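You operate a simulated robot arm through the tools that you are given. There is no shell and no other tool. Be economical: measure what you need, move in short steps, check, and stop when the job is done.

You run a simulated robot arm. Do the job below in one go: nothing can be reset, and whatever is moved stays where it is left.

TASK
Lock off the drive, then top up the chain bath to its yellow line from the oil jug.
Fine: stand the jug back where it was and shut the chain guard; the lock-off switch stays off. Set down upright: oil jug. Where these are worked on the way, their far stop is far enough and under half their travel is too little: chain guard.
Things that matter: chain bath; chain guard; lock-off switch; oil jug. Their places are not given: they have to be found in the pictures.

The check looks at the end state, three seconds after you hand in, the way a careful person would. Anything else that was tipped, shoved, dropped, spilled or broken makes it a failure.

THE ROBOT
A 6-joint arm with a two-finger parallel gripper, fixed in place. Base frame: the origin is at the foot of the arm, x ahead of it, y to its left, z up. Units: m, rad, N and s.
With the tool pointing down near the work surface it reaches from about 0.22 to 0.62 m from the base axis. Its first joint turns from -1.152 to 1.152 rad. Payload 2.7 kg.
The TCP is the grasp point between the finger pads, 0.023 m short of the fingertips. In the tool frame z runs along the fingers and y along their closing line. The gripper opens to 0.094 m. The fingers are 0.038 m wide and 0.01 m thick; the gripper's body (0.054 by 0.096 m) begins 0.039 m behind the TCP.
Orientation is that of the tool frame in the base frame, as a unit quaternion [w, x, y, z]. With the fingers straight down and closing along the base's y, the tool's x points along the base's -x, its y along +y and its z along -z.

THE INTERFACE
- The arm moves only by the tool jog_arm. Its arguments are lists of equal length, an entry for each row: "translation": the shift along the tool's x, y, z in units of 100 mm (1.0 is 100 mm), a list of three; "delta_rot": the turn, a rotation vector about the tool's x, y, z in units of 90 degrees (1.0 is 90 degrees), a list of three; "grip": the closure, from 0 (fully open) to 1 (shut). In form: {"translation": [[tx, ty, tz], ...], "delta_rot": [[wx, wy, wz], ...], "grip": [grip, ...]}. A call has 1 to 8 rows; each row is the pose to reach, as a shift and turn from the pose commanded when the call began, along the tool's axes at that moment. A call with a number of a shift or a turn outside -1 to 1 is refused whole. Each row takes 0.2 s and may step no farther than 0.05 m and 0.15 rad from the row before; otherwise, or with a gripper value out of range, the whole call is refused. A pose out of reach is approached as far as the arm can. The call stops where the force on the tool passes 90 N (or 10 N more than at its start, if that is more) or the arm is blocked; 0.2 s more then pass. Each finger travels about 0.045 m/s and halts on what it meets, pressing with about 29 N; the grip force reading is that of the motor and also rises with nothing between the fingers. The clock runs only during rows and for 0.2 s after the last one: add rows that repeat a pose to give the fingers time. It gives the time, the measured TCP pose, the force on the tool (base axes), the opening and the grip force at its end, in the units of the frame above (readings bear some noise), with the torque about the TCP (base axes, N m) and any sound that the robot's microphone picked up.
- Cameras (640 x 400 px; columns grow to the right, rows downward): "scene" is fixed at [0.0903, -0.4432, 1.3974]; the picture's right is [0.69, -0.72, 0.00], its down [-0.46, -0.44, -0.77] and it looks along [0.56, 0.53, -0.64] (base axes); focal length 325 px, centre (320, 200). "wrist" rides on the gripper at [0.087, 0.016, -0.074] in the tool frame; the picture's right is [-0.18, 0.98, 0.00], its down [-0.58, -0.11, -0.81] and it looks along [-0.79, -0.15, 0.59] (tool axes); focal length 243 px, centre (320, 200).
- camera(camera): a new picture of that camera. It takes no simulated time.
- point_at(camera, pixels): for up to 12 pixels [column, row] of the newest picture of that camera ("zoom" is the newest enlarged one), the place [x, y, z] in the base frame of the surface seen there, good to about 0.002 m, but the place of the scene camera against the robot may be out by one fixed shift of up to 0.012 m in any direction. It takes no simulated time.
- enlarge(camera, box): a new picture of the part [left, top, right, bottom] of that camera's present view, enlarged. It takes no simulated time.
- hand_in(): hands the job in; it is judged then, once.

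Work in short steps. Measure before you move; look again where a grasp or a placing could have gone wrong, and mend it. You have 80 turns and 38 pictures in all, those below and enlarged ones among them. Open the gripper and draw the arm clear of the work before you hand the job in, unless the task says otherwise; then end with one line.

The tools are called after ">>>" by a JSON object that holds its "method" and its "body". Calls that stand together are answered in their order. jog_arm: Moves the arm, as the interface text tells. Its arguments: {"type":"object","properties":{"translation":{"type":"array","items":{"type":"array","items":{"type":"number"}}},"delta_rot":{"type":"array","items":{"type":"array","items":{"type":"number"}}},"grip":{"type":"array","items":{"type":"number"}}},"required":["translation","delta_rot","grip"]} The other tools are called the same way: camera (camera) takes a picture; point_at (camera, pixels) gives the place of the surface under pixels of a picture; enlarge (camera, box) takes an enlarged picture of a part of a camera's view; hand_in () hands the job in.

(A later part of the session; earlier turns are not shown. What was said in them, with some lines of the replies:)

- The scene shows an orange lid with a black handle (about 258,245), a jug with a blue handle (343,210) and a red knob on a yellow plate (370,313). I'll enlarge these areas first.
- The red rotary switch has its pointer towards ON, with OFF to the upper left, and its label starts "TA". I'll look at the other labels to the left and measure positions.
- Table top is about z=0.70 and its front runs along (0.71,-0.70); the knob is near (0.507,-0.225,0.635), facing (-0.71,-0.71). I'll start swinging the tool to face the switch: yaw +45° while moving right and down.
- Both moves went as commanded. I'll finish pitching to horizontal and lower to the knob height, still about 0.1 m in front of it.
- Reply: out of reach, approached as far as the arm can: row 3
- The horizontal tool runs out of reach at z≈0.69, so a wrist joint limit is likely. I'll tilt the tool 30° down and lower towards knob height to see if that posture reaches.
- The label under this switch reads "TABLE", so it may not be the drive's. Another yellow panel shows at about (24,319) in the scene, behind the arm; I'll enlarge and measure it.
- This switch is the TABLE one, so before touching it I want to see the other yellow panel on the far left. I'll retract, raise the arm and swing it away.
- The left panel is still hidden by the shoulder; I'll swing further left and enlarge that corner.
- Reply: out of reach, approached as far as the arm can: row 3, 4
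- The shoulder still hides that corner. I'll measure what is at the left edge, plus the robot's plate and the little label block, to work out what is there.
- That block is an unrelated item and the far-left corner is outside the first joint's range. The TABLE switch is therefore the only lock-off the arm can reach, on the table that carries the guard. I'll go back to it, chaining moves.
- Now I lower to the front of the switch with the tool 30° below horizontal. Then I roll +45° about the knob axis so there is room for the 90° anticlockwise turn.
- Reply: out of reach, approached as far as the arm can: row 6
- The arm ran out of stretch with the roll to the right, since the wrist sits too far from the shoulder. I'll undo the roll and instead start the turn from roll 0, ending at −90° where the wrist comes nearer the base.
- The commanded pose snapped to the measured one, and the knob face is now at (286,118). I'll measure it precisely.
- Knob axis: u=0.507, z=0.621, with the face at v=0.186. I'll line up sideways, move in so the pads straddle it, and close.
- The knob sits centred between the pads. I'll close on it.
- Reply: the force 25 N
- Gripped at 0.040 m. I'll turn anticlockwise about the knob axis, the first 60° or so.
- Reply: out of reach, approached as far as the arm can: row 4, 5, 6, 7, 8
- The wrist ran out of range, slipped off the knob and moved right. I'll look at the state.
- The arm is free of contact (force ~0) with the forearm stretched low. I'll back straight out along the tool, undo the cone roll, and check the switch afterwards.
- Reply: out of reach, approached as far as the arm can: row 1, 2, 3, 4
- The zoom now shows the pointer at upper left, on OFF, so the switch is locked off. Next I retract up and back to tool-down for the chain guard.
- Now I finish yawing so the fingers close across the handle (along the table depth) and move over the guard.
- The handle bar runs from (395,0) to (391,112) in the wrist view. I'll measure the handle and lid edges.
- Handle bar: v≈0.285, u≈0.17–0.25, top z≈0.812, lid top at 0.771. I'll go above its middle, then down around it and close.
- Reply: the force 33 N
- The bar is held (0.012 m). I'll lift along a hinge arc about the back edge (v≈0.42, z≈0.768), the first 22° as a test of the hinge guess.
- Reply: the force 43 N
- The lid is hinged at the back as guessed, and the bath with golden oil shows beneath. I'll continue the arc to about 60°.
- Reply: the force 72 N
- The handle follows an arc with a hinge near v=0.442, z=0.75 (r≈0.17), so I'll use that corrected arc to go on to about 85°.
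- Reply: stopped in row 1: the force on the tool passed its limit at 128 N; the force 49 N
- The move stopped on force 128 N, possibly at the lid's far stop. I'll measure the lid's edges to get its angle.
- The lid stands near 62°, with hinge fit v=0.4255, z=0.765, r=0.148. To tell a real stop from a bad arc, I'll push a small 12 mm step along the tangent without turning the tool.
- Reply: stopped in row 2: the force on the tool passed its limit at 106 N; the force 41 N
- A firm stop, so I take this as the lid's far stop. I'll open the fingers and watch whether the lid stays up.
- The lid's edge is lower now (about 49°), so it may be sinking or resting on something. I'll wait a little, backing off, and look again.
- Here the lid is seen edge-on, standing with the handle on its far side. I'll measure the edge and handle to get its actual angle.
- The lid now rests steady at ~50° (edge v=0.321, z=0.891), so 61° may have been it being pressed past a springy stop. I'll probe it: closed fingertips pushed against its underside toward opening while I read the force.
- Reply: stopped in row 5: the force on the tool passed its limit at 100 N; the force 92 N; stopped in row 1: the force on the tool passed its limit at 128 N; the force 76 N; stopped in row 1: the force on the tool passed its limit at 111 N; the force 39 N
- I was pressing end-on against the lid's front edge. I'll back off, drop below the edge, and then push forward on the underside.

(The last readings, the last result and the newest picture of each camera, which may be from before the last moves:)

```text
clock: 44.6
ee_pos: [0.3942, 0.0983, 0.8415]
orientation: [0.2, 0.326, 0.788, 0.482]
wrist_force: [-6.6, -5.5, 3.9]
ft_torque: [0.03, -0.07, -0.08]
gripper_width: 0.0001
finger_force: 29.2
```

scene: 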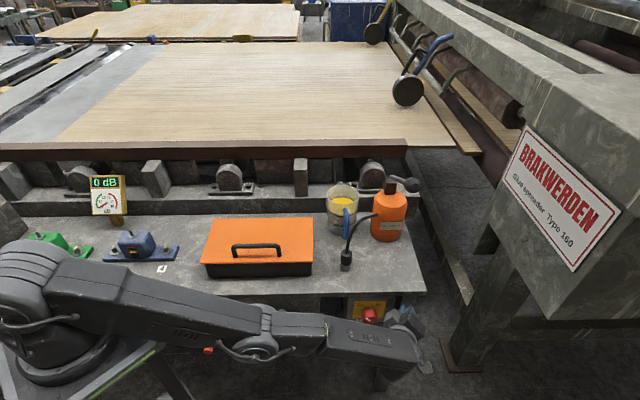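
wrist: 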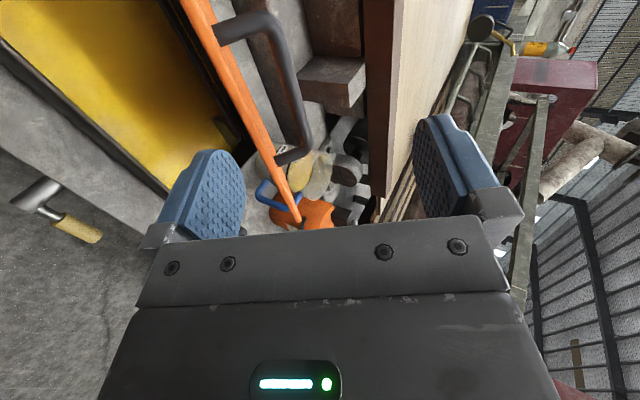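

Only ~9 N contact so far. I'll keep pushing forward and watch the force.

>>> {"method": "jog_arm", "body": {"translation": [[0, 0.05, 0.087], [0, 0.1, 0.173], [0, 0.15, 0.26], [0, 0.2, 0.347]], "delta_rot": [[0, 0, 0], [0, 0, 0], [0, 0, 0], [0, 0, 0]], "grip": [1, 1, 1, 1]}}

>>> {"method": "camera", "body": {"camera": "scene"}}

>>> {"method": "point_at", "body": {"camera": "scene", "pixels": [[300, 196], [300, 205], [335, 200], [342, 193], [343, 227], [330, 225], [357, 225], [350, 208], [347, 225], [348, 238], [300, 215], [310, 265]]}}

```text
clock: 45.6
ee_pos: [0.4234, 0.127, 0.8444]
orientation: [0.2, 0.325, 0.789, 0.482]
wrist_force: [-4.0, -2.7, 3.5]
ft_torque: [0.03, -0.09, -0.06]
gripper_width: 0.0
finger_force: 29.1
```

```text
11 pictures are left
```

scene: 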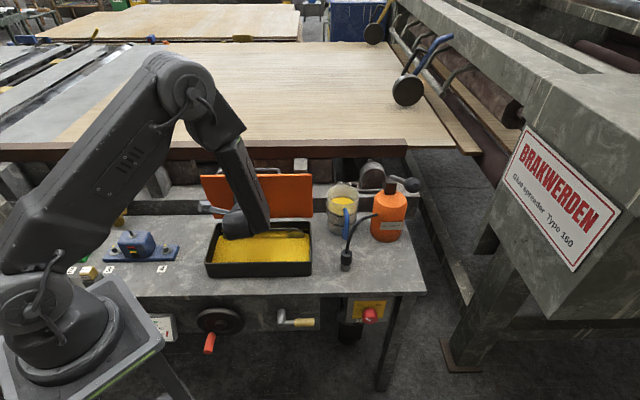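

```text
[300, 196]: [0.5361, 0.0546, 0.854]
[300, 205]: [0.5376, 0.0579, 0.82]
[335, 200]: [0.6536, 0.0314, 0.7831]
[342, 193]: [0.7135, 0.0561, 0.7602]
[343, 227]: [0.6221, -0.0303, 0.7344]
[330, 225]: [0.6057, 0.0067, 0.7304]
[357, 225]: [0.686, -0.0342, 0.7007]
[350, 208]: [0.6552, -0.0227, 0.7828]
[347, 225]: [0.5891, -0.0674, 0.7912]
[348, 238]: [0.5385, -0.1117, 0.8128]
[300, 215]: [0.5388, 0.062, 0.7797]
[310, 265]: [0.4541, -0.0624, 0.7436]
```

The lid now swings up freely to about 87°, so the earlier block came from the grip and was not the stop. I'll keep pushing to the real far stop.

>>> {"method": "jog_arm", "body": {"translation": [[0, 0.06, 0.1], [0, 0.12, 0.2], [0, 0.18, 0.3], [0, 0.24, 0.4], [0, 0.3, 0.5], [0, 0.36, 0.6]], "delta_rot": [[0, 0, 0], [0, 0, 0], [0, 0, 0], [0, 0, 0], [0, 0, 0], [0, 0, 0]], "grip": [1, 1, 1, 1, 1, 1]}}

```text
clock: 46.3
ee_pos: [0.438, 0.1421, 0.8434]
orientation: [0.196, 0.331, 0.79, 0.478]
wrist_force: [-26.1, -24.3, 23.2]
ft_torque: [0.38, -0.3, 0.1]
gripper_width: 0.0
finger_force: 28.3
stopped in row 3: the force on the tool passed its limit at 113 N (the readings are from after the stop); the commanded pose is now the measured one
```

The lid stopped at about 96°, past vertical, on its far stop. I'll back out from under it, then roll the tool +90° (camera on top) for the jug handle while rising.

>>> {"method": "jog_arm", "body": {"translation": [[0, -0.1, -0.25], [0, -0.2, -0.5], [0, -0.3, -0.75], [0, -0.33, -0.97]], "delta_rot": [[0, 0, 0], [0, 0, 0], [0, 0, 0], [0, 0, 0]], "grip": [1, 1, 1, 1]}}

>>> {"method": "jog_arm", "body": {"translation": [[0, 0.12, -0.07], [0, 0.25, -0.15], [0, 0.4, -0.25], [-0.1, 0.55, -0.35], [-0.2, 0.7, -0.4], [-0.3, 0.87, -0.5], [-0.4, 0.87, -0.5], [-0.5, 0.87, -0.5]], "delta_rot": [[0, 0, 0.09], [0, 0, 0.18], [0, 0, 0.27], [0, 0, 0.36], [0, 0, 0.45], [0, 0, 0.54], [0, 0, 0.63], [0, 0, 0.72]], "grip": [0, 0, 0, 0, 0, 0, 0, 0]}}

```text
clock: 47.3
ee_pos: [0.3678, 0.0724, 0.8599]
orientation: [0.196, 0.329, 0.79, 0.478]
wrist_force: [1.2, 0.5, -0.5]
ft_torque: [-0.02, 0.03, 0.03]
gripper_width: 0.0
finger_force: 28.7
```

```text
clock: 49.1
ee_pos: [0.4006, 0.0346, 0.9585]
orientation: [-0.091, 0.702, 0.491, 0.508]
wrist_force: [0.3, 0.7, 0.1]
ft_torque: [0.01, 0.0, -0.01]
gripper_width: 0.094
finger_force: 0.0
```

The roll works. I'll finish aligning (fingers closing along the table's length, tool 50° below horizontal) and move right to look down on the bath and jug.

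>>> {"method": "jog_arm", "body": {"translation": [[-0.12, 0.25, 0], [-0.23, 0.5, 0], [-0.35, 0.75, 0], [-0.46, 1, 0]], "delta_rot": [[0.013, -0.06, 0.068], [0.026, -0.121, 0.136], [0.039, -0.181, 0.204], [0.0525, -0.242, 0.2727]], "grip": [0, 0, 0, 0]}}

>>> {"method": "camera", "body": {"camera": "wrist"}}

```text
clock: 50.1
ee_pos: [0.4794, -0.0441, 0.9586]
orientation: [-0.129, 0.868, 0.36, 0.317]
wrist_force: [-0.1, -1.1, 0.5]
ft_torque: [0.03, 0.0, -0.03]
gripper_width: 0.094
finger_force: 0.0
```

```text
10 pictures are left
```

wrist: 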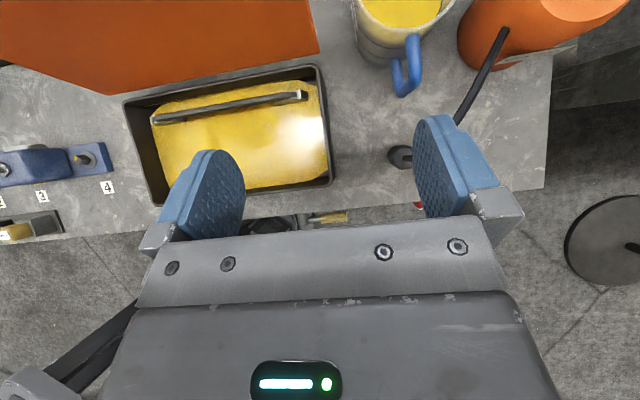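

A clear top view: handle at (408,65), nozzle at (400,157), bath at (240,140). I'll measure the handle and hose, and enlarge the bath to find its yellow line.

>>> {"method": "point_at", "body": {"camera": "wrist", "pixels": [[412, 40], [408, 62], [405, 85], [403, 94], [390, 80], [400, 155], [465, 110], [485, 70], [500, 35], [375, 60], [440, 12], [360, 10]]}}

>>> {"method": "enlarge", "body": {"camera": "wrist", "box": [110, 55, 350, 205]}}

>>> {"method": "point_at", "body": {"camera": "zoom", "pixels": [[540, 60], [570, 150], [300, 200], [200, 230], [300, 125], [180, 155], [560, 80], [585, 300], [60, 120], [100, 200], [545, 40], [450, 95]]}}

```text
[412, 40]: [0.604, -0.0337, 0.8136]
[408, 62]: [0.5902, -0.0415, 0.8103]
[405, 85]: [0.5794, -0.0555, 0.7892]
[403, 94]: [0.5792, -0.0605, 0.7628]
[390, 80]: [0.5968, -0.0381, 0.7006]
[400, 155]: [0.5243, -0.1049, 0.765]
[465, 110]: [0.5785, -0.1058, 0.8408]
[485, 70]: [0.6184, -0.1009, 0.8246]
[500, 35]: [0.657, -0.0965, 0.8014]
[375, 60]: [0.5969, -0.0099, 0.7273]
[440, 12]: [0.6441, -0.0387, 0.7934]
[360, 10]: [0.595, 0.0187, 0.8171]
```

```text
2.67 times, centred on (230, 130) of wrist
```

zoom: 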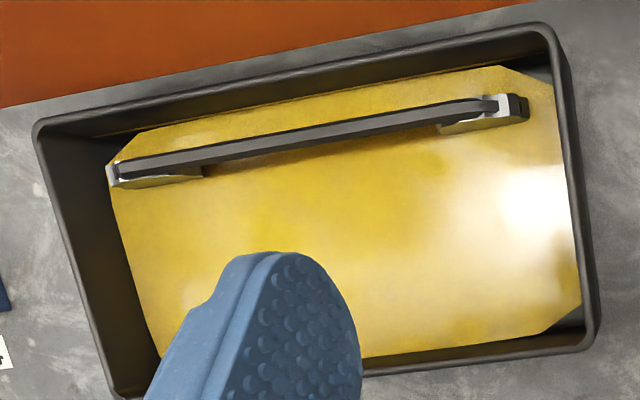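

```text
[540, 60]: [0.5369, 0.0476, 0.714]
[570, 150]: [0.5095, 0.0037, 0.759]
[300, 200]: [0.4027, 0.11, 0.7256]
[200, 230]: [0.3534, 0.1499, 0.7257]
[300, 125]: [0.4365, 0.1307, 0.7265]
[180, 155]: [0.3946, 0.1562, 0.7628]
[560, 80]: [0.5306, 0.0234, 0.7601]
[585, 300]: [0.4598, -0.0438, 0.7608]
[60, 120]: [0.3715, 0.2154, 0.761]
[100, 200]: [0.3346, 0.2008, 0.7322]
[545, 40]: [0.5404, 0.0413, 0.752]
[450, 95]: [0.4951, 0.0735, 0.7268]
```

A faint yellow line seems to run along the back inner wall, just above the oil edge at zoom (150–400, 130–85). I'll probe heights along that wall.

>>> {"method": "point_at", "body": {"camera": "zoom", "pixels": [[215, 108], [215, 112], [215, 116], [215, 120], [215, 125], [400, 80], [400, 85], [400, 74], [120, 135], [120, 140], [300, 100], [300, 95]]}}

>>> {"method": "enlarge", "body": {"camera": "wrist", "box": [150, 60, 260, 130]}}

```text
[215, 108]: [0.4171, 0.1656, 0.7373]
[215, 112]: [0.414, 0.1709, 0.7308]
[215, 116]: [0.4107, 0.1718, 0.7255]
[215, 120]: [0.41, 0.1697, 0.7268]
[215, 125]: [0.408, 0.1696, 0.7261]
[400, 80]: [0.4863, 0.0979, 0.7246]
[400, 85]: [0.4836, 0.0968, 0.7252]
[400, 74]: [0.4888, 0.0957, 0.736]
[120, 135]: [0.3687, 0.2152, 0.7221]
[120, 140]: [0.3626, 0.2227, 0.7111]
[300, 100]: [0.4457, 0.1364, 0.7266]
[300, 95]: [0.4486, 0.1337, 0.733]
```

```text
5.71 times, centred on (205, 95) of wrist
```

zoom: 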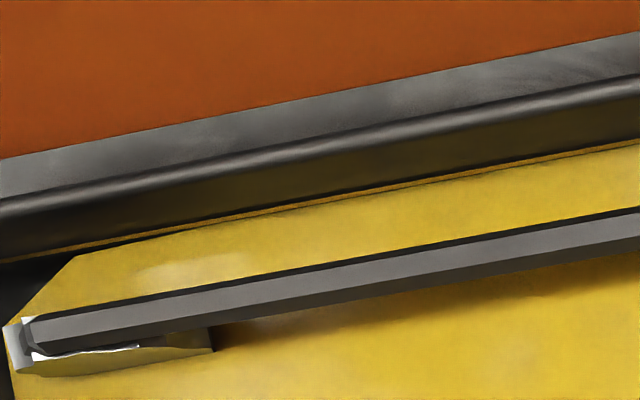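

The yellow line is a thin stripe just above the oil at the back wall. I'll measure its height.

>>> {"method": "point_at", "body": {"camera": "zoom", "pixels": [[60, 249], [60, 252], [30, 257], [320, 201], [320, 198], [320, 204], [500, 168], [500, 165], [500, 171], [500, 175], [100, 241], [200, 222]]}}

```text
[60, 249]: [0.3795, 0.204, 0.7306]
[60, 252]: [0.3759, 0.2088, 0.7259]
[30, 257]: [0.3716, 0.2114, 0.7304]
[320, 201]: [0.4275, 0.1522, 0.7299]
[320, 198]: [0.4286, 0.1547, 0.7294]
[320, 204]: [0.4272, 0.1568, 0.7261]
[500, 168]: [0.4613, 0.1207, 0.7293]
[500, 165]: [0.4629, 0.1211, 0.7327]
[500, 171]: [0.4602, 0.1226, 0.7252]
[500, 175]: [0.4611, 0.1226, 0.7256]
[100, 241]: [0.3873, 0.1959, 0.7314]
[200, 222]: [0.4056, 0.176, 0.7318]
```

Line is at z≈0.731 and oil at 0.726, so about 150 ml is wanted. The hose runs at y≈-0.105 up to z 0.84, so I'll grip the handle (x≈0.582, y≈-0.054) from straight above, turned so the body clears hose and jug. First, align above it with fingers part-closed.

>>> {"method": "jog_arm", "body": {"translation": [[0.02, 0.1, 0.1], [0.04, 0.25, 0.25], [0.06, 0.4, 0.42], [0.09, 0.55, 0.6], [0.11, 0.7, 0.76], [0.128, 0.793, 0.892], [0.128, 0.793, 0.892]], "delta_rot": [[0.0166, -0.0728, -0.0443], [0.0333, -0.1455, -0.0887], [0.05, -0.2183, -0.133], [0.0665, -0.291, -0.1774], [0.083, -0.364, -0.222], [0.0998, -0.4366, -0.2661], [0.0998, -0.4366, -0.2661]], "grip": [0.5, 0.57, 0.57, 0.57, 0.57, 0.57, 0.57]}}

>>> {"method": "camera", "body": {"camera": "wrist"}}

```text
clock: 51.7
ee_pos: [0.5832, -0.0527, 0.8983]
orientation: [-0.001, 0.819, 0.574, -0.001]
wrist_force: [-0.8, -1.2, -0.7]
ft_torque: [-0.02, 0.03, 0.0]
gripper_width: 0.0406
finger_force: 0.1
```

```text
7 pictures are left
```

wrist: 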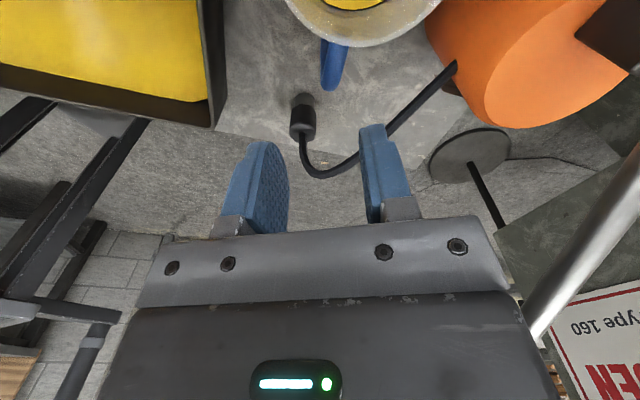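

The handle is at (333,65), and the hose passes behind and right of the right finger at (340,172)–(440,85). I'll measure both in this near view.

>>> {"method": "point_at", "body": {"camera": "wrist", "pixels": [[333, 52], [323, 70], [333, 70], [344, 70], [332, 85], [303, 120], [305, 160], [340, 172], [390, 128], [420, 100], [450, 70], [350, 42]]}}

```text
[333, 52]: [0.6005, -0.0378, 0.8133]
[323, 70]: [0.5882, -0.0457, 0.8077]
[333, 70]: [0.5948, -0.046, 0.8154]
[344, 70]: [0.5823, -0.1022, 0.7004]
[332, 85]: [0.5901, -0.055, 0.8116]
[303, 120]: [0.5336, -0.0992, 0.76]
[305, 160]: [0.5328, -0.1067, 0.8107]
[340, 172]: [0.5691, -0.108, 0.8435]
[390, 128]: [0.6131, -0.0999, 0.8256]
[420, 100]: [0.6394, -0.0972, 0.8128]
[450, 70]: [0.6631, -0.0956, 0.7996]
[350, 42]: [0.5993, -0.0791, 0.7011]
```

Handle bar centre is about (0.585,-0.056), 3 mm along the closing line from my TCP, and the hose clears the body by ~9 mm. I'll shift and go straight down to z≈0.798, then close.

>>> {"method": "jog_arm", "body": {"translation": [[0, 0.03, 0.3], [0, 0.03, 0.6], [0, 0.03, 0.85], [0, 0.03, 1], [0, 0.03, 1], [0, 0.03, 1], [0, 0.03, 1], [0, 0.03, 1]], "delta_rot": [[0, 0, 0], [0, 0, 0], [0, 0, 0], [0, 0, 0], [0, 0, 0], [0, 0, 0], [0, 0, 0], [0, 0, 0]], "grip": [0.57, 0.57, 0.57, 0.57, 0.57, 1, 1, 1]}}

```text
clock: 53.5
ee_pos: [0.5852, -0.0527, 0.7998]
orientation: [-0.001, 0.819, 0.573, 0.001]
wrist_force: [1.0, 1.5, -0.5]
ft_torque: [-0.03, -0.02, -0.02]
gripper_width: 0.0124
finger_force: 29.0
```

Held at 0.0124 m with hardly any side force. I'll lift straight up slowly and read the weight.

>>> {"method": "jog_arm", "body": {"translation": [[0, 0, -0.05], [0, 0, -0.15], [0, 0, -0.3], [0, 0, -0.5], [0, 0, -0.7], [0, 0, -0.9], [0, 0, -1], [0, 0, -1]], "delta_rot": [[0, 0, 0], [0, 0, 0], [0, 0, 0], [0, 0, 0], [0, 0, 0], [0, 0, 0], [0, 0, 0], [0, 0, 0]], "grip": [1, 1, 1, 1, 1, 1, 1, 1]}}

>>> {"method": "enlarge", "body": {"camera": "scene", "box": [220, 100, 460, 280]}}

```text
clock: 55.3
ee_pos: [0.5835, -0.0533, 0.899]
orientation: [-0.001, 0.819, 0.574, 0.001]
wrist_force: [0.2, 0.6, -4.7]
ft_torque: [-0.24, 0.09, 0.01]
gripper_width: 0.0124
finger_force: 29.1
```

```text
2.22 times, centred on (340, 190) of scene
```

zoom: 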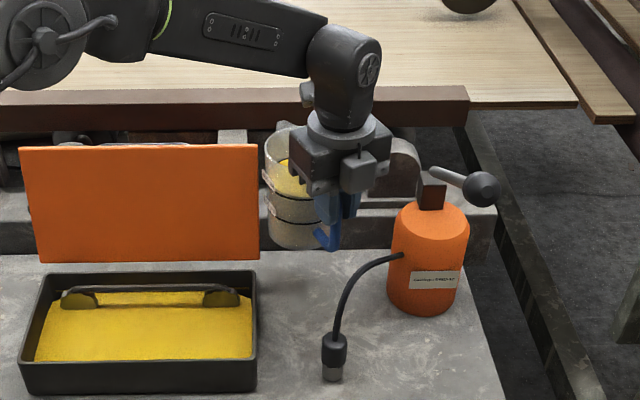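

The jug is upright and weighs 4.7 N with its oil; the lid is still open. I'll raise it above the hose height, then bring it forward clear of lid and nozzle.

>>> {"method": "jog_arm", "body": {"translation": [[0, 0, -0.25], [0, 0, -0.5], [0, 0, -0.75], [0, 0, -0.9], [-0.25, -0.117, -0.9], [-0.5, -0.233, -0.9], [-0.75, -0.35, -0.9], [-1, -0.466, -0.9]], "delta_rot": [[0, 0, 0], [0, 0, 0], [0, 0, 0], [0, 0, 0], [0, 0, 0], [0, 0, 0], [0, 0, 0], [0, 0, 0]], "grip": [1, 1, 1, 1, 1, 1, 1, 1]}}

>>> {"method": "jog_arm", "body": {"translation": [[0.03, -0.12, 0], [0.06, -0.25, 0], [0.09, -0.37, 0], [0.12, -0.5, 0], [0.15, -0.62, 0], [0.18, -0.75, 0], [0.21, -0.87, 0], [0.24, -0.99, 0]], "delta_rot": [[0, 0, -0.0875], [0, 0, -0.175], [0, 0, -0.2625], [0, 0, -0.35], [0, 0, -0.4375], [0, 0, -0.525], [0, 0, -0.6125], [0, 0, -0.7]], "grip": [1, 1, 1, 1, 1, 1, 1, 1]}}

```text
clock: 57.1
ee_pos: [0.5054, -0.1314, 0.9888]
orientation: [-0.002, 0.819, 0.573, 0.0]
wrist_force: [0.2, -0.2, -4.1]
ft_torque: [-0.27, 0.08, 0.0]
gripper_width: 0.0124
finger_force: 29.0
```

```text
clock: 58.9
ee_pos: [0.4222, -0.0754, 0.9887]
orientation: [-0.001, 0.397, 0.918, 0.0]
wrist_force: [0.5, 0.5, -4.0]
ft_torque: [-0.18, -0.19, 0.02]
gripper_width: 0.0124
finger_force: 28.8
```

Both moves fine. Now I finish turning so the spout points left along the bath and move over it, upright, with spout above the bath's middle.

>>> {"method": "jog_arm", "body": {"translation": [[0.04, 0.15, 0.1], [0.08, 0.3, 0.2], [0.12, 0.45, 0.35], [0.16, 0.6, 0.5], [0.2, 0.75, 0.6], [0.23, 0.89, 0.69], [0.23, 0.89, 0.69]], "delta_rot": [[0, 0, -0.05], [0, 0, -0.1], [0, 0, -0.15], [0, 0, -0.2], [0, 0, -0.25], [0, 0, -0.3], [0, 0, -0.3]], "grip": [1, 1, 1, 1, 1, 1, 1]}}

>>> {"method": "camera", "body": {"camera": "wrist"}}

```text
clock: 60.5
ee_pos: [0.4727, 0.001, 0.9223]
orientation: [-0.001, 0.172, 0.985, 0.002]
wrist_force: [-0.4, 0.4, -4.8]
ft_torque: [-0.08, -0.27, -0.01]
gripper_width: 0.0122
finger_force: 28.9
```

```text
5 pictures are left
```

wrist: 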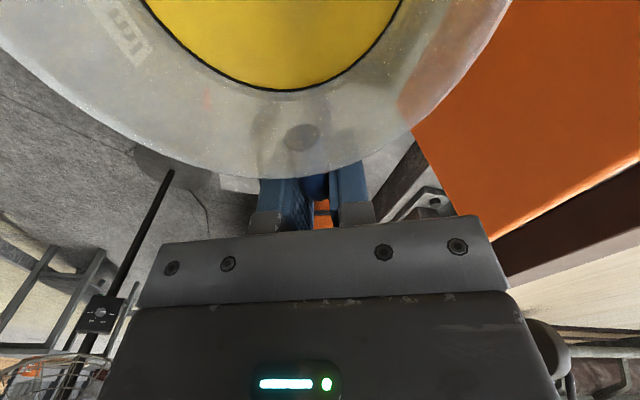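

The view looks into the jug: oil edge at (280,88) and rim near (300,178). I'll measure the oil level, rim and radius for a tilt estimate.

>>> {"method": "point_at", "body": {"camera": "wrist", "pixels": [[280, 60], [280, 20], [200, 30], [370, 30], [300, 175], [200, 165], [400, 150], [160, 30], [395, 30], [500, 20], [20, 40], [280, 5]]}}

```text
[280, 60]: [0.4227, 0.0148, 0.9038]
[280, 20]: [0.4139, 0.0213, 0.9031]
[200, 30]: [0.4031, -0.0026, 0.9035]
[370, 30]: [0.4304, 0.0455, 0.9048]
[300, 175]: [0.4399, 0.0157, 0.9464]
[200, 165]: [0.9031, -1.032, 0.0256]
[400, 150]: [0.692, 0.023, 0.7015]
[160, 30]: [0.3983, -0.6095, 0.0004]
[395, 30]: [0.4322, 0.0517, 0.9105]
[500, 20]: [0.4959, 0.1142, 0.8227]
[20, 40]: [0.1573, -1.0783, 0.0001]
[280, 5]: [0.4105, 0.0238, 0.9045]
```

The jug turned to line up with the pads, its centre now 0.092 m along tool +x, so I'll account for that at set-down. Oil is 0.042 below the rim, so pouring should start near 43° and 150 ml be gone near 55°. I'll turn the spout to point along the bath at mid-depth, then tilt to 42°.

>>> {"method": "jog_arm", "body": {"translation": [[-0.03, 0.025, 0], [-0.06, 0.05, 0], [-0.09, 0.08, 0], [-0.127, 0.107, 0], [-0.127, 0.107, 0]], "delta_rot": [[0, 0, 0.07], [0, 0, 0.14], [0, 0, 0.21], [0, 0, 0.278], [0, 0, 0.278]], "grip": [1, 1, 1, 1, 1]}}

>>> {"method": "jog_arm", "body": {"translation": [[0, 0, 0], [0, 0, 0], [0, 0, 0], [0, 0, 0], [0, 0, 0], [0, 0, 0], [0, 0, 0], [0, 0, 0]], "delta_rot": [[0, -0.06, 0], [0, -0.12, 0], [0, -0.18, 0], [0, -0.24, 0], [0, -0.3, 0], [0, -0.36, 0], [0, -0.42, 0], [0, -0.467, 0]], "grip": [1, 1, 1, 1, 1, 1, 1, 1]}}

```text
clock: 61.7
ee_pos: [0.4865, 0.0078, 0.9213]
orientation: [-0.003, 0.384, 0.924, 0.001]
wrist_force: [0.7, 0.2, -5.5]
ft_torque: [-0.23, -0.18, 0.0]
gripper_width: 0.0123
finger_force: 28.6
```

```text
clock: 63.5
ee_pos: [0.4876, 0.0085, 0.9204]
orientation: [0.331, 0.357, 0.863, -0.136]
wrist_force: [0.0, -0.2, -4.3]
ft_torque: [-0.07, -0.05, -0.01]
gripper_width: 0.0121
finger_force: 29.2
```

Tilted to 42° with the force steady. I'll tilt to 48°, hold briefly, and look at where the oil goes.

>>> {"method": "jog_arm", "body": {"translation": [[0, 0, 0], [0, 0, 0], [0, 0, 0], [0, 0, 0]], "delta_rot": [[0, -0.03, 0], [0, -0.067, 0], [0, -0.067, 0], [0, -0.067, 0]], "grip": [1, 1, 1, 1]}}

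>>> {"method": "enlarge", "body": {"camera": "scene", "box": [190, 150, 370, 290]}}

```text
clock: 64.5
ee_pos: [0.4874, 0.0095, 0.9221]
orientation: [0.375, 0.35, 0.844, -0.155]
wrist_force: [0.9, 0.4, -3.9]
ft_torque: [-0.06, -0.03, -0.01]
gripper_width: 0.0122
finger_force: 28.9
```

```text
2.86 times, centred on (280, 220) of scene
```

zoom: 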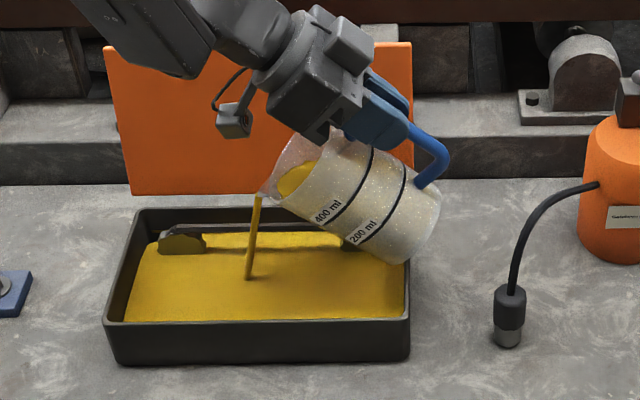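

Oil streams into the middle of the bath. I'll read the oil and rim heights in this picture before it runs on.

>>> {"method": "point_at", "body": {"camera": "zoom", "pixels": [[200, 290], [320, 300], [340, 280], [170, 300], [250, 335], [406, 290], [115, 290], [150, 213], [260, 310]]}}

```text
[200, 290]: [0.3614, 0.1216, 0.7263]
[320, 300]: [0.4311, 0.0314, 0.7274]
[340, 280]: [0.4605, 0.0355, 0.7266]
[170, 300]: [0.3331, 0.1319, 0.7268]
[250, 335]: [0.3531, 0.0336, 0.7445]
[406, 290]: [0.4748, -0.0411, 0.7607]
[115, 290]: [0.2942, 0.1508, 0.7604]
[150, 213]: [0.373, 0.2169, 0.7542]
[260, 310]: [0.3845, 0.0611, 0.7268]
```

Oil reads 0.7267 (it was 0.726) with the line at about 0.7307. I'll tilt to 52°, hold for the flow to settle, and read again.

>>> {"method": "jog_arm", "body": {"translation": [[0, 0, 0], [0, 0, 0], [0, 0, 0], [0, 0, 0], [0, 0, 0], [0, 0, 0], [0, 0, 0], [0, 0, 0]], "delta_rot": [[0, -0.02, 0], [0, -0.044, 0], [0, -0.044, 0], [0, -0.044, 0], [0, -0.044, 0], [0, -0.044, 0], [0, -0.044, 0], [0, -0.044, 0]], "grip": [1, 1, 1, 1, 1, 1, 1, 1]}}

>>> {"method": "enlarge", "body": {"camera": "scene", "box": [190, 180, 330, 290]}}

>>> {"method": "point_at", "body": {"camera": "zoom", "pixels": [[200, 270], [300, 290], [150, 280], [250, 290], [400, 290], [180, 300], [430, 260], [350, 300], [130, 290], [300, 270], [220, 285], [370, 280]]}}

```text
clock: 66.3
ee_pos: [0.4871, 0.008, 0.9202]
orientation: [0.404, 0.345, 0.831, -0.167]
wrist_force: [0.4, 0.4, -3.4]
ft_torque: [0.0, 0.02, 0.0]
gripper_width: 0.0126
finger_force: 28.7
```

```text
3.64 times, centred on (260, 235) of scene
```

zoom: 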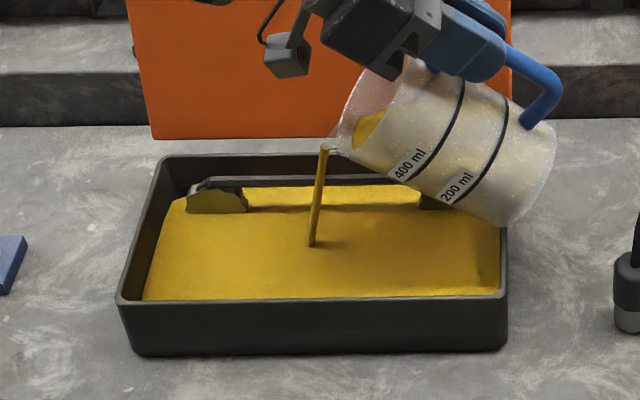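

```text
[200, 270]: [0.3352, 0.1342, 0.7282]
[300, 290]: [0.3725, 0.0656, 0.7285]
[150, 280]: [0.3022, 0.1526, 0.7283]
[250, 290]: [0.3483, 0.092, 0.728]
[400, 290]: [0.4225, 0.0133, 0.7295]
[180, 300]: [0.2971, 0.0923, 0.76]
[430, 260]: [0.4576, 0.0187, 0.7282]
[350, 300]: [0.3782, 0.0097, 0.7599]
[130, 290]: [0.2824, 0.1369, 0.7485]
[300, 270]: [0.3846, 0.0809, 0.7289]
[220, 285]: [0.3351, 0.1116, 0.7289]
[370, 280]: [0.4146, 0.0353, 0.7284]
```

Oil is at ~0.7285, rising about 1 mm/s, with 2.2 mm to go. I'll hold about 1.4 s more and read again.

>>> {"method": "jog_arm", "body": {"translation": [[0, 0, 0], [0, 0, 0], [0, 0, 0], [0, 0, 0], [0, 0, 0], [0, 0, 0]], "delta_rot": [[0, -0.005, 0], [0, -0.01, 0], [0, -0.01, 0], [0, -0.01, 0], [0, -0.01, 0], [0, -0.01, 0]], "grip": [1, 1, 1, 1, 1, 1]}}

>>> {"method": "enlarge", "body": {"camera": "scene", "box": [190, 200, 320, 290]}}

>>> {"method": "point_at", "body": {"camera": "zoom", "pixels": [[200, 200], [300, 220], [150, 230], [250, 210], [400, 220], [250, 230], [430, 200], [350, 230], [200, 240], [300, 240], [220, 220], [370, 210]]}}

```text
clock: 67.7
ee_pos: [0.486, 0.0084, 0.9225]
orientation: [0.411, 0.343, 0.828, -0.169]
wrist_force: [0.4, -0.2, -3.5]
ft_torque: [-0.01, -0.01, -0.01]
gripper_width: 0.0122
finger_force: 29.0
```

```text
4.44 times, centred on (255, 245) of scene
```

zoom: 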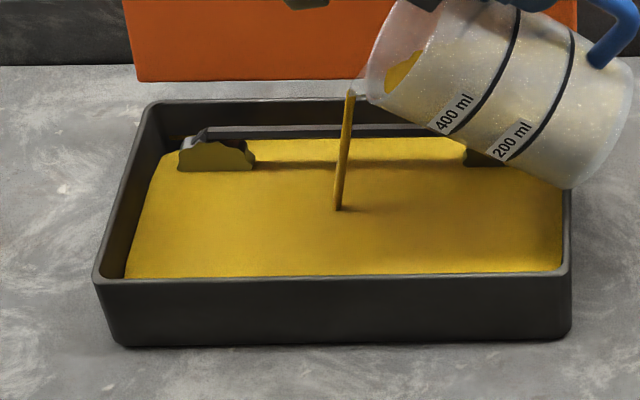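

```text
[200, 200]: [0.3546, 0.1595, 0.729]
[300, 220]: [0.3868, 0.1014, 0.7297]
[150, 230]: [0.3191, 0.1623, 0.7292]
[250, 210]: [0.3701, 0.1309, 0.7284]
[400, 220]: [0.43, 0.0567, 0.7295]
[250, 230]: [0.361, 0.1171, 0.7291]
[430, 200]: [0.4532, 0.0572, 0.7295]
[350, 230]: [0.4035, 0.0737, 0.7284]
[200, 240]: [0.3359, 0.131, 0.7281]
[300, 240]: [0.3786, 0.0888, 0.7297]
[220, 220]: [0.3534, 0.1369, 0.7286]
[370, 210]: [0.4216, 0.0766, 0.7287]
```

Oil is at ~0.729 and flow is tapering towards the 53° equilibrium; the line needs ~1.7 mm more, which I reckon matches about 55°. I'll tilt to 55° and hold until it settles.

>>> {"method": "jog_arm", "body": {"translation": [[0, 0, 0], [0, 0, 0], [0, 0, 0], [0, 0, 0], [0, 0, 0], [0, 0, 0], [0, 0, 0], [0, 0, 0]], "delta_rot": [[0, -0.012, 0], [0, -0.023, 0], [0, -0.023, 0], [0, -0.023, 0], [0, -0.023, 0], [0, -0.023, 0], [0, -0.023, 0], [0, -0.023, 0]], "grip": [1, 1, 1, 1, 1, 1, 1, 1]}}

>>> {"method": "jog_arm", "body": {"translation": [[0, 0, 0], [0, 0, 0], [0, 0, 0], [0, 0, 0]], "delta_rot": [[0, 0, 0], [0, 0, 0], [0, 0, 0], [0, 0, 0]], "grip": [1, 1, 1, 1]}}

>>> {"method": "enlarge", "body": {"camera": "scene", "box": [190, 200, 320, 290]}}

>>> {"method": "point_at", "body": {"camera": "zoom", "pixels": [[200, 200], [300, 220], [150, 230], [250, 210], [400, 220], [250, 230], [430, 200], [350, 230], [200, 240], [300, 240], [220, 220], [370, 210]]}}

```text
clock: 69.5
ee_pos: [0.4871, 0.0081, 0.9207]
orientation: [0.426, 0.339, 0.82, -0.175]
wrist_force: [-0.7, -0.1, -3.2]
ft_torque: [-0.05, 0.0, -0.02]
gripper_width: 0.0125
finger_force: 28.5
```

```text
clock: 70.5
ee_pos: [0.4879, 0.0081, 0.9218]
orientation: [0.425, 0.34, 0.82, -0.176]
wrist_force: [0.1, -0.2, -3.5]
ft_torque: [-0.01, 0.01, 0.0]
gripper_width: 0.0124
finger_force: 28.9
```

```text
4.44 times, centred on (255, 245) of scene
```

zoom: 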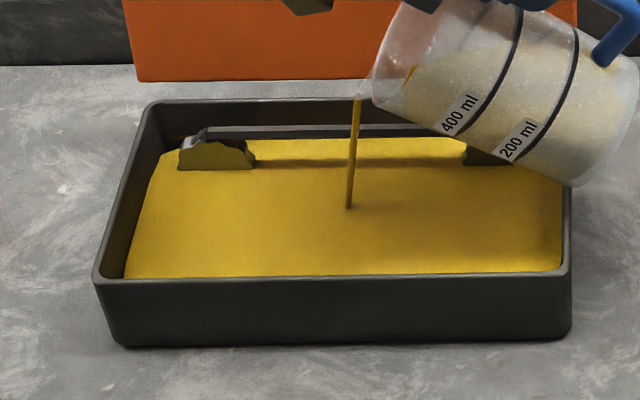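

```text
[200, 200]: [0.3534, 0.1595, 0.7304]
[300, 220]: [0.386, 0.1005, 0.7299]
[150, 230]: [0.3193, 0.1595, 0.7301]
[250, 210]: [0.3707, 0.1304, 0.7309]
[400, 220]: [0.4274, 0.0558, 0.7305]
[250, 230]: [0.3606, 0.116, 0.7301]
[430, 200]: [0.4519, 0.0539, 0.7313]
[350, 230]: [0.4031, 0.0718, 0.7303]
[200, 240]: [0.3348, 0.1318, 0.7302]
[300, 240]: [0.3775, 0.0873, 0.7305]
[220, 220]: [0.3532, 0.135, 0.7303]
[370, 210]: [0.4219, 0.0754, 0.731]
```

Oil reads 0.7305, at the line, with only a thread still running. I'll stand the jug upright now.

>>> {"method": "jog_arm", "body": {"translation": [[0, 0, 0], [0, 0, 0], [0, 0, 0], [0, 0, 0], [0, 0, 0], [0, 0, 0], [0, 0, 0], [0, 0, 0]], "delta_rot": [[0, 0.0764, 0], [0, 0.1528, 0], [0, 0.229, 0], [0, 0.3055, 0], [0, 0.382, 0], [0, 0.458, 0], [0, 0.535, 0], [0, 0.611, 0]], "grip": [1, 1, 1, 1, 1, 1, 1, 1]}}

>>> {"method": "jog_arm", "body": {"translation": [[0, 0, -0.2], [0, -0.1, -0.4], [0, -0.35, -0.55], [0, -0.6, -0.7], [0, -0.85, -0.7], [0, -1, -0.7]], "delta_rot": [[0, 0, 0], [0, 0, 0], [0, 0, 0], [0, 0, 0], [0, 0, 0], [0, 0, 0]], "grip": [1, 1, 1, 1, 1, 1]}}

>>> {"method": "jog_arm", "body": {"translation": [[-0.12, 0, 0], [-0.25, 0, 0], [-0.37, 0, 0], [-0.5, 0, 0], [-0.62, 0, 0], [-0.75, 0, 0], [-0.87, 0, 0], [-1, 0, 0]], "delta_rot": [[0, 0, 0.0875], [0, 0, 0.175], [0, 0, 0.2625], [0, 0, 0.35], [0, 0, 0.4375], [0, 0, 0.525], [0, 0, 0.6125], [0, 0, 0.7]], "grip": [1, 1, 1, 1, 1, 1, 1, 1]}}

```text
clock: 72.3
ee_pos: [0.4864, 0.0085, 0.9211]
orientation: [-0.002, 0.382, 0.924, 0.002]
wrist_force: [0.0, 0.5, -2.7]
ft_torque: [-0.11, -0.16, 0.0]
gripper_width: 0.0121
finger_force: 28.5
```

```text
clock: 73.7
ee_pos: [0.4163, -0.0636, 0.9906]
orientation: [-0.001, 0.383, 0.924, 0.002]
wrist_force: [-0.5, -0.6, -3.0]
ft_torque: [-0.12, -0.12, 0.02]
gripper_width: 0.0125
finger_force: 28.7
```

```text
clock: 75.5
ee_pos: [0.4888, -0.1345, 0.9896]
orientation: [-0.002, 0.809, 0.587, -0.001]
wrist_force: [-0.3, 0.0, -2.3]
ft_torque: [-0.18, 0.11, 0.01]
gripper_width: 0.0125
finger_force: 28.7
```

Weight fell from ~4.6 to ~2.9 N, in line with 150 ml poured. Next I finish the yaw to 48.5° (restoring the jug's original facing) and move halfway back.

>>> {"method": "jog_arm", "body": {"translation": [[0.12, 0.08, 0], [0.25, 0.16, 0], [0.38, 0.25, 0], [0.5, 0.33, 0], [0.5, 0.33, 0]], "delta_rot": [[0, 0, 0.065], [0, 0, 0.13], [0, 0, 0.195], [0, 0, 0.26], [0, 0, 0.26]], "grip": [1, 1, 1, 1, 1]}}

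```text
clock: 76.7
ee_pos: [0.5358, -0.0949, 0.9898]
orientation: [-0.001, 0.912, 0.411, 0.0]
wrist_force: [-0.4, 0.7, -2.7]
ft_torque: [-0.14, 0.11, 0.01]
gripper_width: 0.0124
finger_force: 29.3
```

Facing is 48.5°. I'll move over the original spot (0.583,-0.057) and lower to z≈0.90.

>>> {"method": "jog_arm", "body": {"translation": [[0.2, 0.034, 0], [0.4, 0.07, 0], [0.597, 0.103, 0], [0.597, 0.103, 0.2], [0.597, 0.103, 0.45], [0.597, 0.103, 0.7], [0.597, 0.103, 0.9], [0.597, 0.103, 0.9]], "delta_rot": [[0, 0, 0], [0, 0, 0], [0, 0, 0], [0, 0, 0], [0, 0, 0], [0, 0, 0], [0, 0, 0], [0, 0, 0]], "grip": [1, 1, 1, 1, 1, 1, 1, 1]}}

>>> {"method": "jog_arm", "body": {"translation": [[0, 0, 0.25], [0, 0, 0.5], [0, 0, 0.7], [0, 0, 0.85], [0, 0, 0.92], [0, 0, 0.95], [0, 0, 0.95]], "delta_rot": [[0, 0, 0], [0, 0, 0], [0, 0, 0], [0, 0, 0], [0, 0, 0], [0, 0, 0], [0, 0, 0]], "grip": [1, 1, 1, 1, 1, 1, 1]}}

```text
clock: 78.5
ee_pos: [0.5818, -0.0588, 0.8996]
orientation: [-0.002, 0.911, 0.412, 0.0]
wrist_force: [0.5, -0.6, -3.6]
ft_torque: [-0.18, 0.1, 0.02]
gripper_width: 0.0125
finger_force: 28.9
```

```text
clock: 80.1
ee_pos: [0.5821, -0.0572, 0.8043]
orientation: [-0.002, 0.911, 0.411, 0.0]
wrist_force: [-0.2, 0.2, -3.6]
ft_torque: [-0.16, 0.11, 0.03]
gripper_width: 0.0123
finger_force: 29.3
```

Still carrying the jug's weight at z=0.804, so there's no contact yet. I'll lower the last few millimetres until the weight comes off.

>>> {"method": "jog_arm", "body": {"translation": [[0, 0, 0.02], [0, 0, 0.04], [0, 0, 0.048], [0, 0, 0.048]], "delta_rot": [[0, 0, 0], [0, 0, 0], [0, 0, 0], [0, 0, 0]], "grip": [1, 1, 1, 1]}}

```text
clock: 81.1
ee_pos: [0.5823, -0.0582, 0.8016]
orientation: [-0.001, 0.911, 0.412, 0.001]
wrist_force: [-1.0, -0.7, 1.6]
ft_torque: [0.12, -0.17, 0.04]
gripper_width: 0.0122
finger_force: 29.3
```

Weight is off (contact). I'll open the fingers part way so they clear the handle without reaching the hose, then rise straight up.

>>> {"method": "jog_arm", "body": {"translation": [[0, 0, 0], [0, 0, 0], [0, 0, 0], [0, 0, 0], [0, 0, -0.2], [0, 0, -0.45], [0, 0, -0.7], [0, 0, -0.95]], "delta_rot": [[0, 0, 0], [0, 0, 0], [0, 0, 0], [0, 0, 0], [0, 0, 0], [0, 0, 0], [0, 0, 0], [0, 0, 0]], "grip": [0.8, 0.7, 0.62, 0.62, 0.62, 0.62, 0.62, 0.62]}}

```text
clock: 82.9
ee_pos: [0.5823, -0.0593, 0.8972]
orientation: [-0.002, 0.912, 0.411, 0.0]
wrist_force: [0.3, -0.6, 0.8]
ft_torque: [0.03, 0.01, 0.02]
gripper_width: 0.0358
finger_force: 0.0
```

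Released; the arm is free. To shut the guard I'll rise, pass over the raised lid with closed fingers, and come down behind it (u≈0.29, beside its handle).

>>> {"method": "jog_arm", "body": {"translation": [[0, 0, -0.35], [0, 0, -0.7], [0, 0, -1], [0, -0.25, -1], [0, -0.5, -1], [0, -0.75, -1], [0, -1, -1]], "delta_rot": [[0, 0, 0], [0, 0, 0], [0, 0, 0], [0, 0, 0], [0, 0, 0], [0, 0, 0], [0, 0, 0]], "grip": [0.62, 0.62, 1, 1, 1, 1, 1]}}

>>> {"method": "jog_arm", "body": {"translation": [[0.25, -0.15, 0], [0.5, -0.3, 0], [0.75, -0.45, 0], [1, -0.55, 0]], "delta_rot": [[0, 0, 0], [0, 0, 0], [0, 0, 0], [0, 0, 0]], "grip": [1, 1, 1, 1]}}

>>> {"method": "jog_arm", "body": {"translation": [[0.2, 0, 0], [0.4, 0, 0], [0.4, 0, 0.25], [0.4, 0, 0.5], [0.4, 0, 0.75], [0.4, 0, 0.92]], "delta_rot": [[0, 0, 0], [0, 0, 0], [0, 0, 0], [0, 0, 0], [0, 0, 0], [0, 0, 0]], "grip": [1, 1, 1, 1, 1, 1]}}

```text
clock: 84.5
ee_pos: [0.5066, 0.0076, 0.9946]
orientation: [-0.002, 0.911, 0.412, 0.0]
wrist_force: [0.2, 0.0, 0.0]
ft_torque: [0.0, 0.0, 0.01]
gripper_width: 0.0004
finger_force: 29.0
```

```text
clock: 85.5
ee_pos: [0.5327, 0.1198, 0.9963]
orientation: [-0.002, 0.912, 0.411, 0.0]
wrist_force: [-0.2, -0.4, -0.5]
ft_torque: [0.02, -0.02, 0.01]
gripper_width: 0.0002
finger_force: 29.1
```

```text
clock: 86.9
ee_pos: [0.5604, 0.1471, 0.908]
orientation: [0.001, 0.912, 0.411, 0.007]
wrist_force: [17.1, -4.3, 25.5]
ft_torque: [-0.18, 0.59, 0.2]
gripper_width: 0.0
finger_force: 29.1
```

There's a 30 N contact: the fingers touched the handle's right end (about u=0.285). I'll lift, shift right to u≈0.327, and lower again beside it.

>>> {"method": "jog_arm", "body": {"translation": [[0, 0, -0.2], [0, 0, -0.4], [0, 0.2, -0.4], [0, 0.36, -0.4], [0, 0.36, -0.2], [0, 0.36, 0]], "delta_rot": [[0, 0, 0], [0, 0, 0], [0, 0, 0], [0, 0, 0], [0, 0, 0], [0, 0, 0]], "grip": [1, 1, 1, 1, 1, 1]}}

```text
clock: 88.3
ee_pos: [0.583, 0.1228, 0.9048]
orientation: [-0.003, 0.911, 0.412, 0.0]
wrist_force: [-0.3, 0.4, -0.4]
ft_torque: [0.0, -0.02, -0.02]
gripper_width: 0.0
finger_force: 28.7
```

Clear now. I'll push forward (towards the front) slowly to swing the lid over.

>>> {"method": "jog_arm", "body": {"translation": [[-0.15, 0, 0], [-0.3, 0, 0], [-0.45, 0, 0], [-0.6, 0, 0], [-0.7, 0, 0], [-0.8, 0, 0], [-0.9, 0, 0], [-1, 0, 0]], "delta_rot": [[0, 0, 0], [0, 0, 0], [0, 0, 0], [0, 0, 0], [0, 0, 0], [0, 0, 0], [0, 0, 0], [0, 0, 0]], "grip": [1, 1, 1, 1, 1, 1, 1, 1]}}

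>>> {"method": "jog_arm", "body": {"translation": [[-0.15, 0, 0], [-0.3, 0, 0], [-0.45, 0, 0], [-0.6, 0, 0], [-0.66, 0, 0]], "delta_rot": [[0, 0, 0], [0, 0, 0], [0, 0, 0], [0, 0, 0], [0, 0, 0]], "grip": [1, 1, 1, 1, 1]}}

```text
clock: 90.1
ee_pos: [0.5187, 0.0487, 0.9045]
orientation: [-0.002, 0.912, 0.411, 0.001]
wrist_force: [0.5, 0.8, 1.5]
ft_torque: [0.01, -0.01, 0.01]
gripper_width: 0.0001
finger_force: 29.1
```

```text
clock: 91.3
ee_pos: [0.4741, 0.0004, 0.9037]
orientation: [-0.001, 0.911, 0.412, -0.001]
wrist_force: [-0.3, -1.0, -0.9]
ft_torque: [0.03, -0.02, 0.02]
gripper_width: 0.0
finger_force: 29.2
```

No force now, so the lid may have dropped on its own. I'll descend over it to press it shut.

>>> {"method": "jog_arm", "body": {"translation": [[0, -0.1, 0.15], [0, -0.15, 0.35], [0, -0.15, 0.55], [0, -0.15, 0.75], [0, -0.15, 0.9], [0, -0.15, 1]], "delta_rot": [[0, 0, 0], [0, 0, 0], [0, 0, 0], [0, 0, 0], [0, 0, 0], [0, 0, 0]], "grip": [1, 1, 1, 1, 1, 1]}}

>>> {"method": "jog_arm", "body": {"translation": [[0, 0, 0.05], [0, 0, 0.1], [0, 0, 0.15]], "delta_rot": [[0, 0, 0], [0, 0, 0], [0, 0, 0]], "grip": [1, 1, 1]}}

```text
clock: 92.7
ee_pos: [0.4647, 0.0107, 0.8052]
orientation: [-0.002, 0.911, 0.411, 0.001]
wrist_force: [-0.6, 0.1, -0.8]
ft_torque: [0.02, 0.0, 0.03]
gripper_width: 0.0
finger_force: 29.2
```

```text
clock: 93.5
ee_pos: [0.4634, 0.0107, 0.793]
orientation: [-0.002, 0.911, 0.412, 0.001]
wrist_force: [-18.7, -2.5, 50.1]
ft_torque: [-0.48, 0.75, -0.12]
gripper_width: 0.0001
finger_force: 29.0
```

The tip meets the lid top at z≈0.770, its closed height, so the guard is shut. I'll rise and draw the arm clear, then take a picture.

>>> {"method": "jog_arm", "body": {"translation": [[0, 0, -0.2], [0, 0, -0.4], [0, 0, -0.6], [0, 0, -0.8], [0, 0, -1]], "delta_rot": [[0, 0, 0], [0, 0, 0], [0, 0, 0], [0, 0, 0], [0, 0, 0]], "grip": [1, 0.8, 0.5, 0.2, 0]}}

>>> {"method": "jog_arm", "body": {"translation": [[-0.1, -0.25, -0.25], [-0.1, -0.5, -0.5], [-0.1, -0.75, -0.75], [-0.1, -1, -1]], "delta_rot": [[0, 0, 0], [0, 0, 0], [0, 0, 0], [0, 0, 0]], "grip": [0, 0, 0, 0]}}

>>> {"method": "jog_arm", "body": {"translation": [[0, -0.25, -0.15], [0, -0.5, -0.3], [0, -0.75, -0.45], [0, -1, -0.6]], "delta_rot": [[0, 0, 0], [0, 0, 0], [0, 0, 0], [0, 0, 0]], "grip": [0, 0, 0, 0]}}

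>>> {"method": "camera", "body": {"camera": "scene"}}

>>> {"method": "point_at", "body": {"camera": "scene", "pixels": [[222, 219], [205, 262], [258, 245], [250, 230], [300, 225], [341, 185], [349, 225], [333, 225], [350, 208], [343, 227], [390, 195], [346, 268]]}}

```text
clock: 94.7
ee_pos: [0.4635, 0.0121, 0.8891]
orientation: [-0.001, 0.911, 0.412, -0.001]
wrist_force: [0.2, 1.0, -0.1]
ft_torque: [-0.04, 0.01, 0.01]
gripper_width: 0.0836
finger_force: 0.1
```

```text
clock: 95.7
ee_pos: [0.3828, 0.0683, 0.9913]
orientation: [-0.002, 0.911, 0.411, 0.001]
wrist_force: [0.6, 0.1, 0.5]
ft_torque: [0.01, -0.04, -0.03]
gripper_width: 0.094
finger_force: 0.3
```

```text
clock: 96.7
ee_pos: [0.307, 0.1342, 1.0499]
orientation: [-0.002, 0.911, 0.413, 0.0]
wrist_force: [-0.6, -0.2, 0.5]
ft_torque: [0.04, -0.03, 0.01]
gripper_width: 0.0941
finger_force: 0.0
```

```text
0 pictures are left
```

scene: 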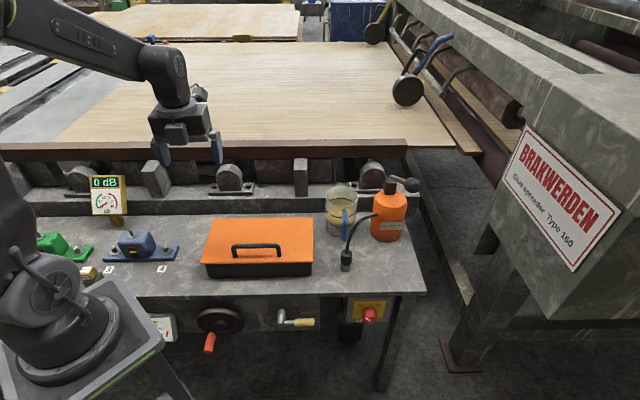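

```text
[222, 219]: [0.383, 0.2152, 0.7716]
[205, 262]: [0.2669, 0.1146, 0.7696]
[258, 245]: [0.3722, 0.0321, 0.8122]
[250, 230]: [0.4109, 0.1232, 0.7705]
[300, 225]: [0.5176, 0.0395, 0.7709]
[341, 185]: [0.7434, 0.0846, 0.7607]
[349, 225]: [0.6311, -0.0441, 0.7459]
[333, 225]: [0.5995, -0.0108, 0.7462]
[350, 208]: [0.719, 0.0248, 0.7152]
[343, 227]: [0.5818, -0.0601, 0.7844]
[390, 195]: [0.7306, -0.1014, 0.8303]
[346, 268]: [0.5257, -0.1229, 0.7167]
```

The final picture shows the guard's lid points matching their starting heights to about 2 mm or better. The jug stands upright about 1 cm from its first place, the bottle and nozzle have not moved, and the arm is clear with the gripper open. I'm handing in.

>>> {"method": "hand_in", "body": {}}

```text
The job is handed in.
```

I turned the lock-off switch to OFF, topped up the chain bath to its yellow line, stood the jug back upright about 1 cm from where it was, and shut the chain guard; the only lock-off in reach was labelled "TABLE", so I took that as the drive's.
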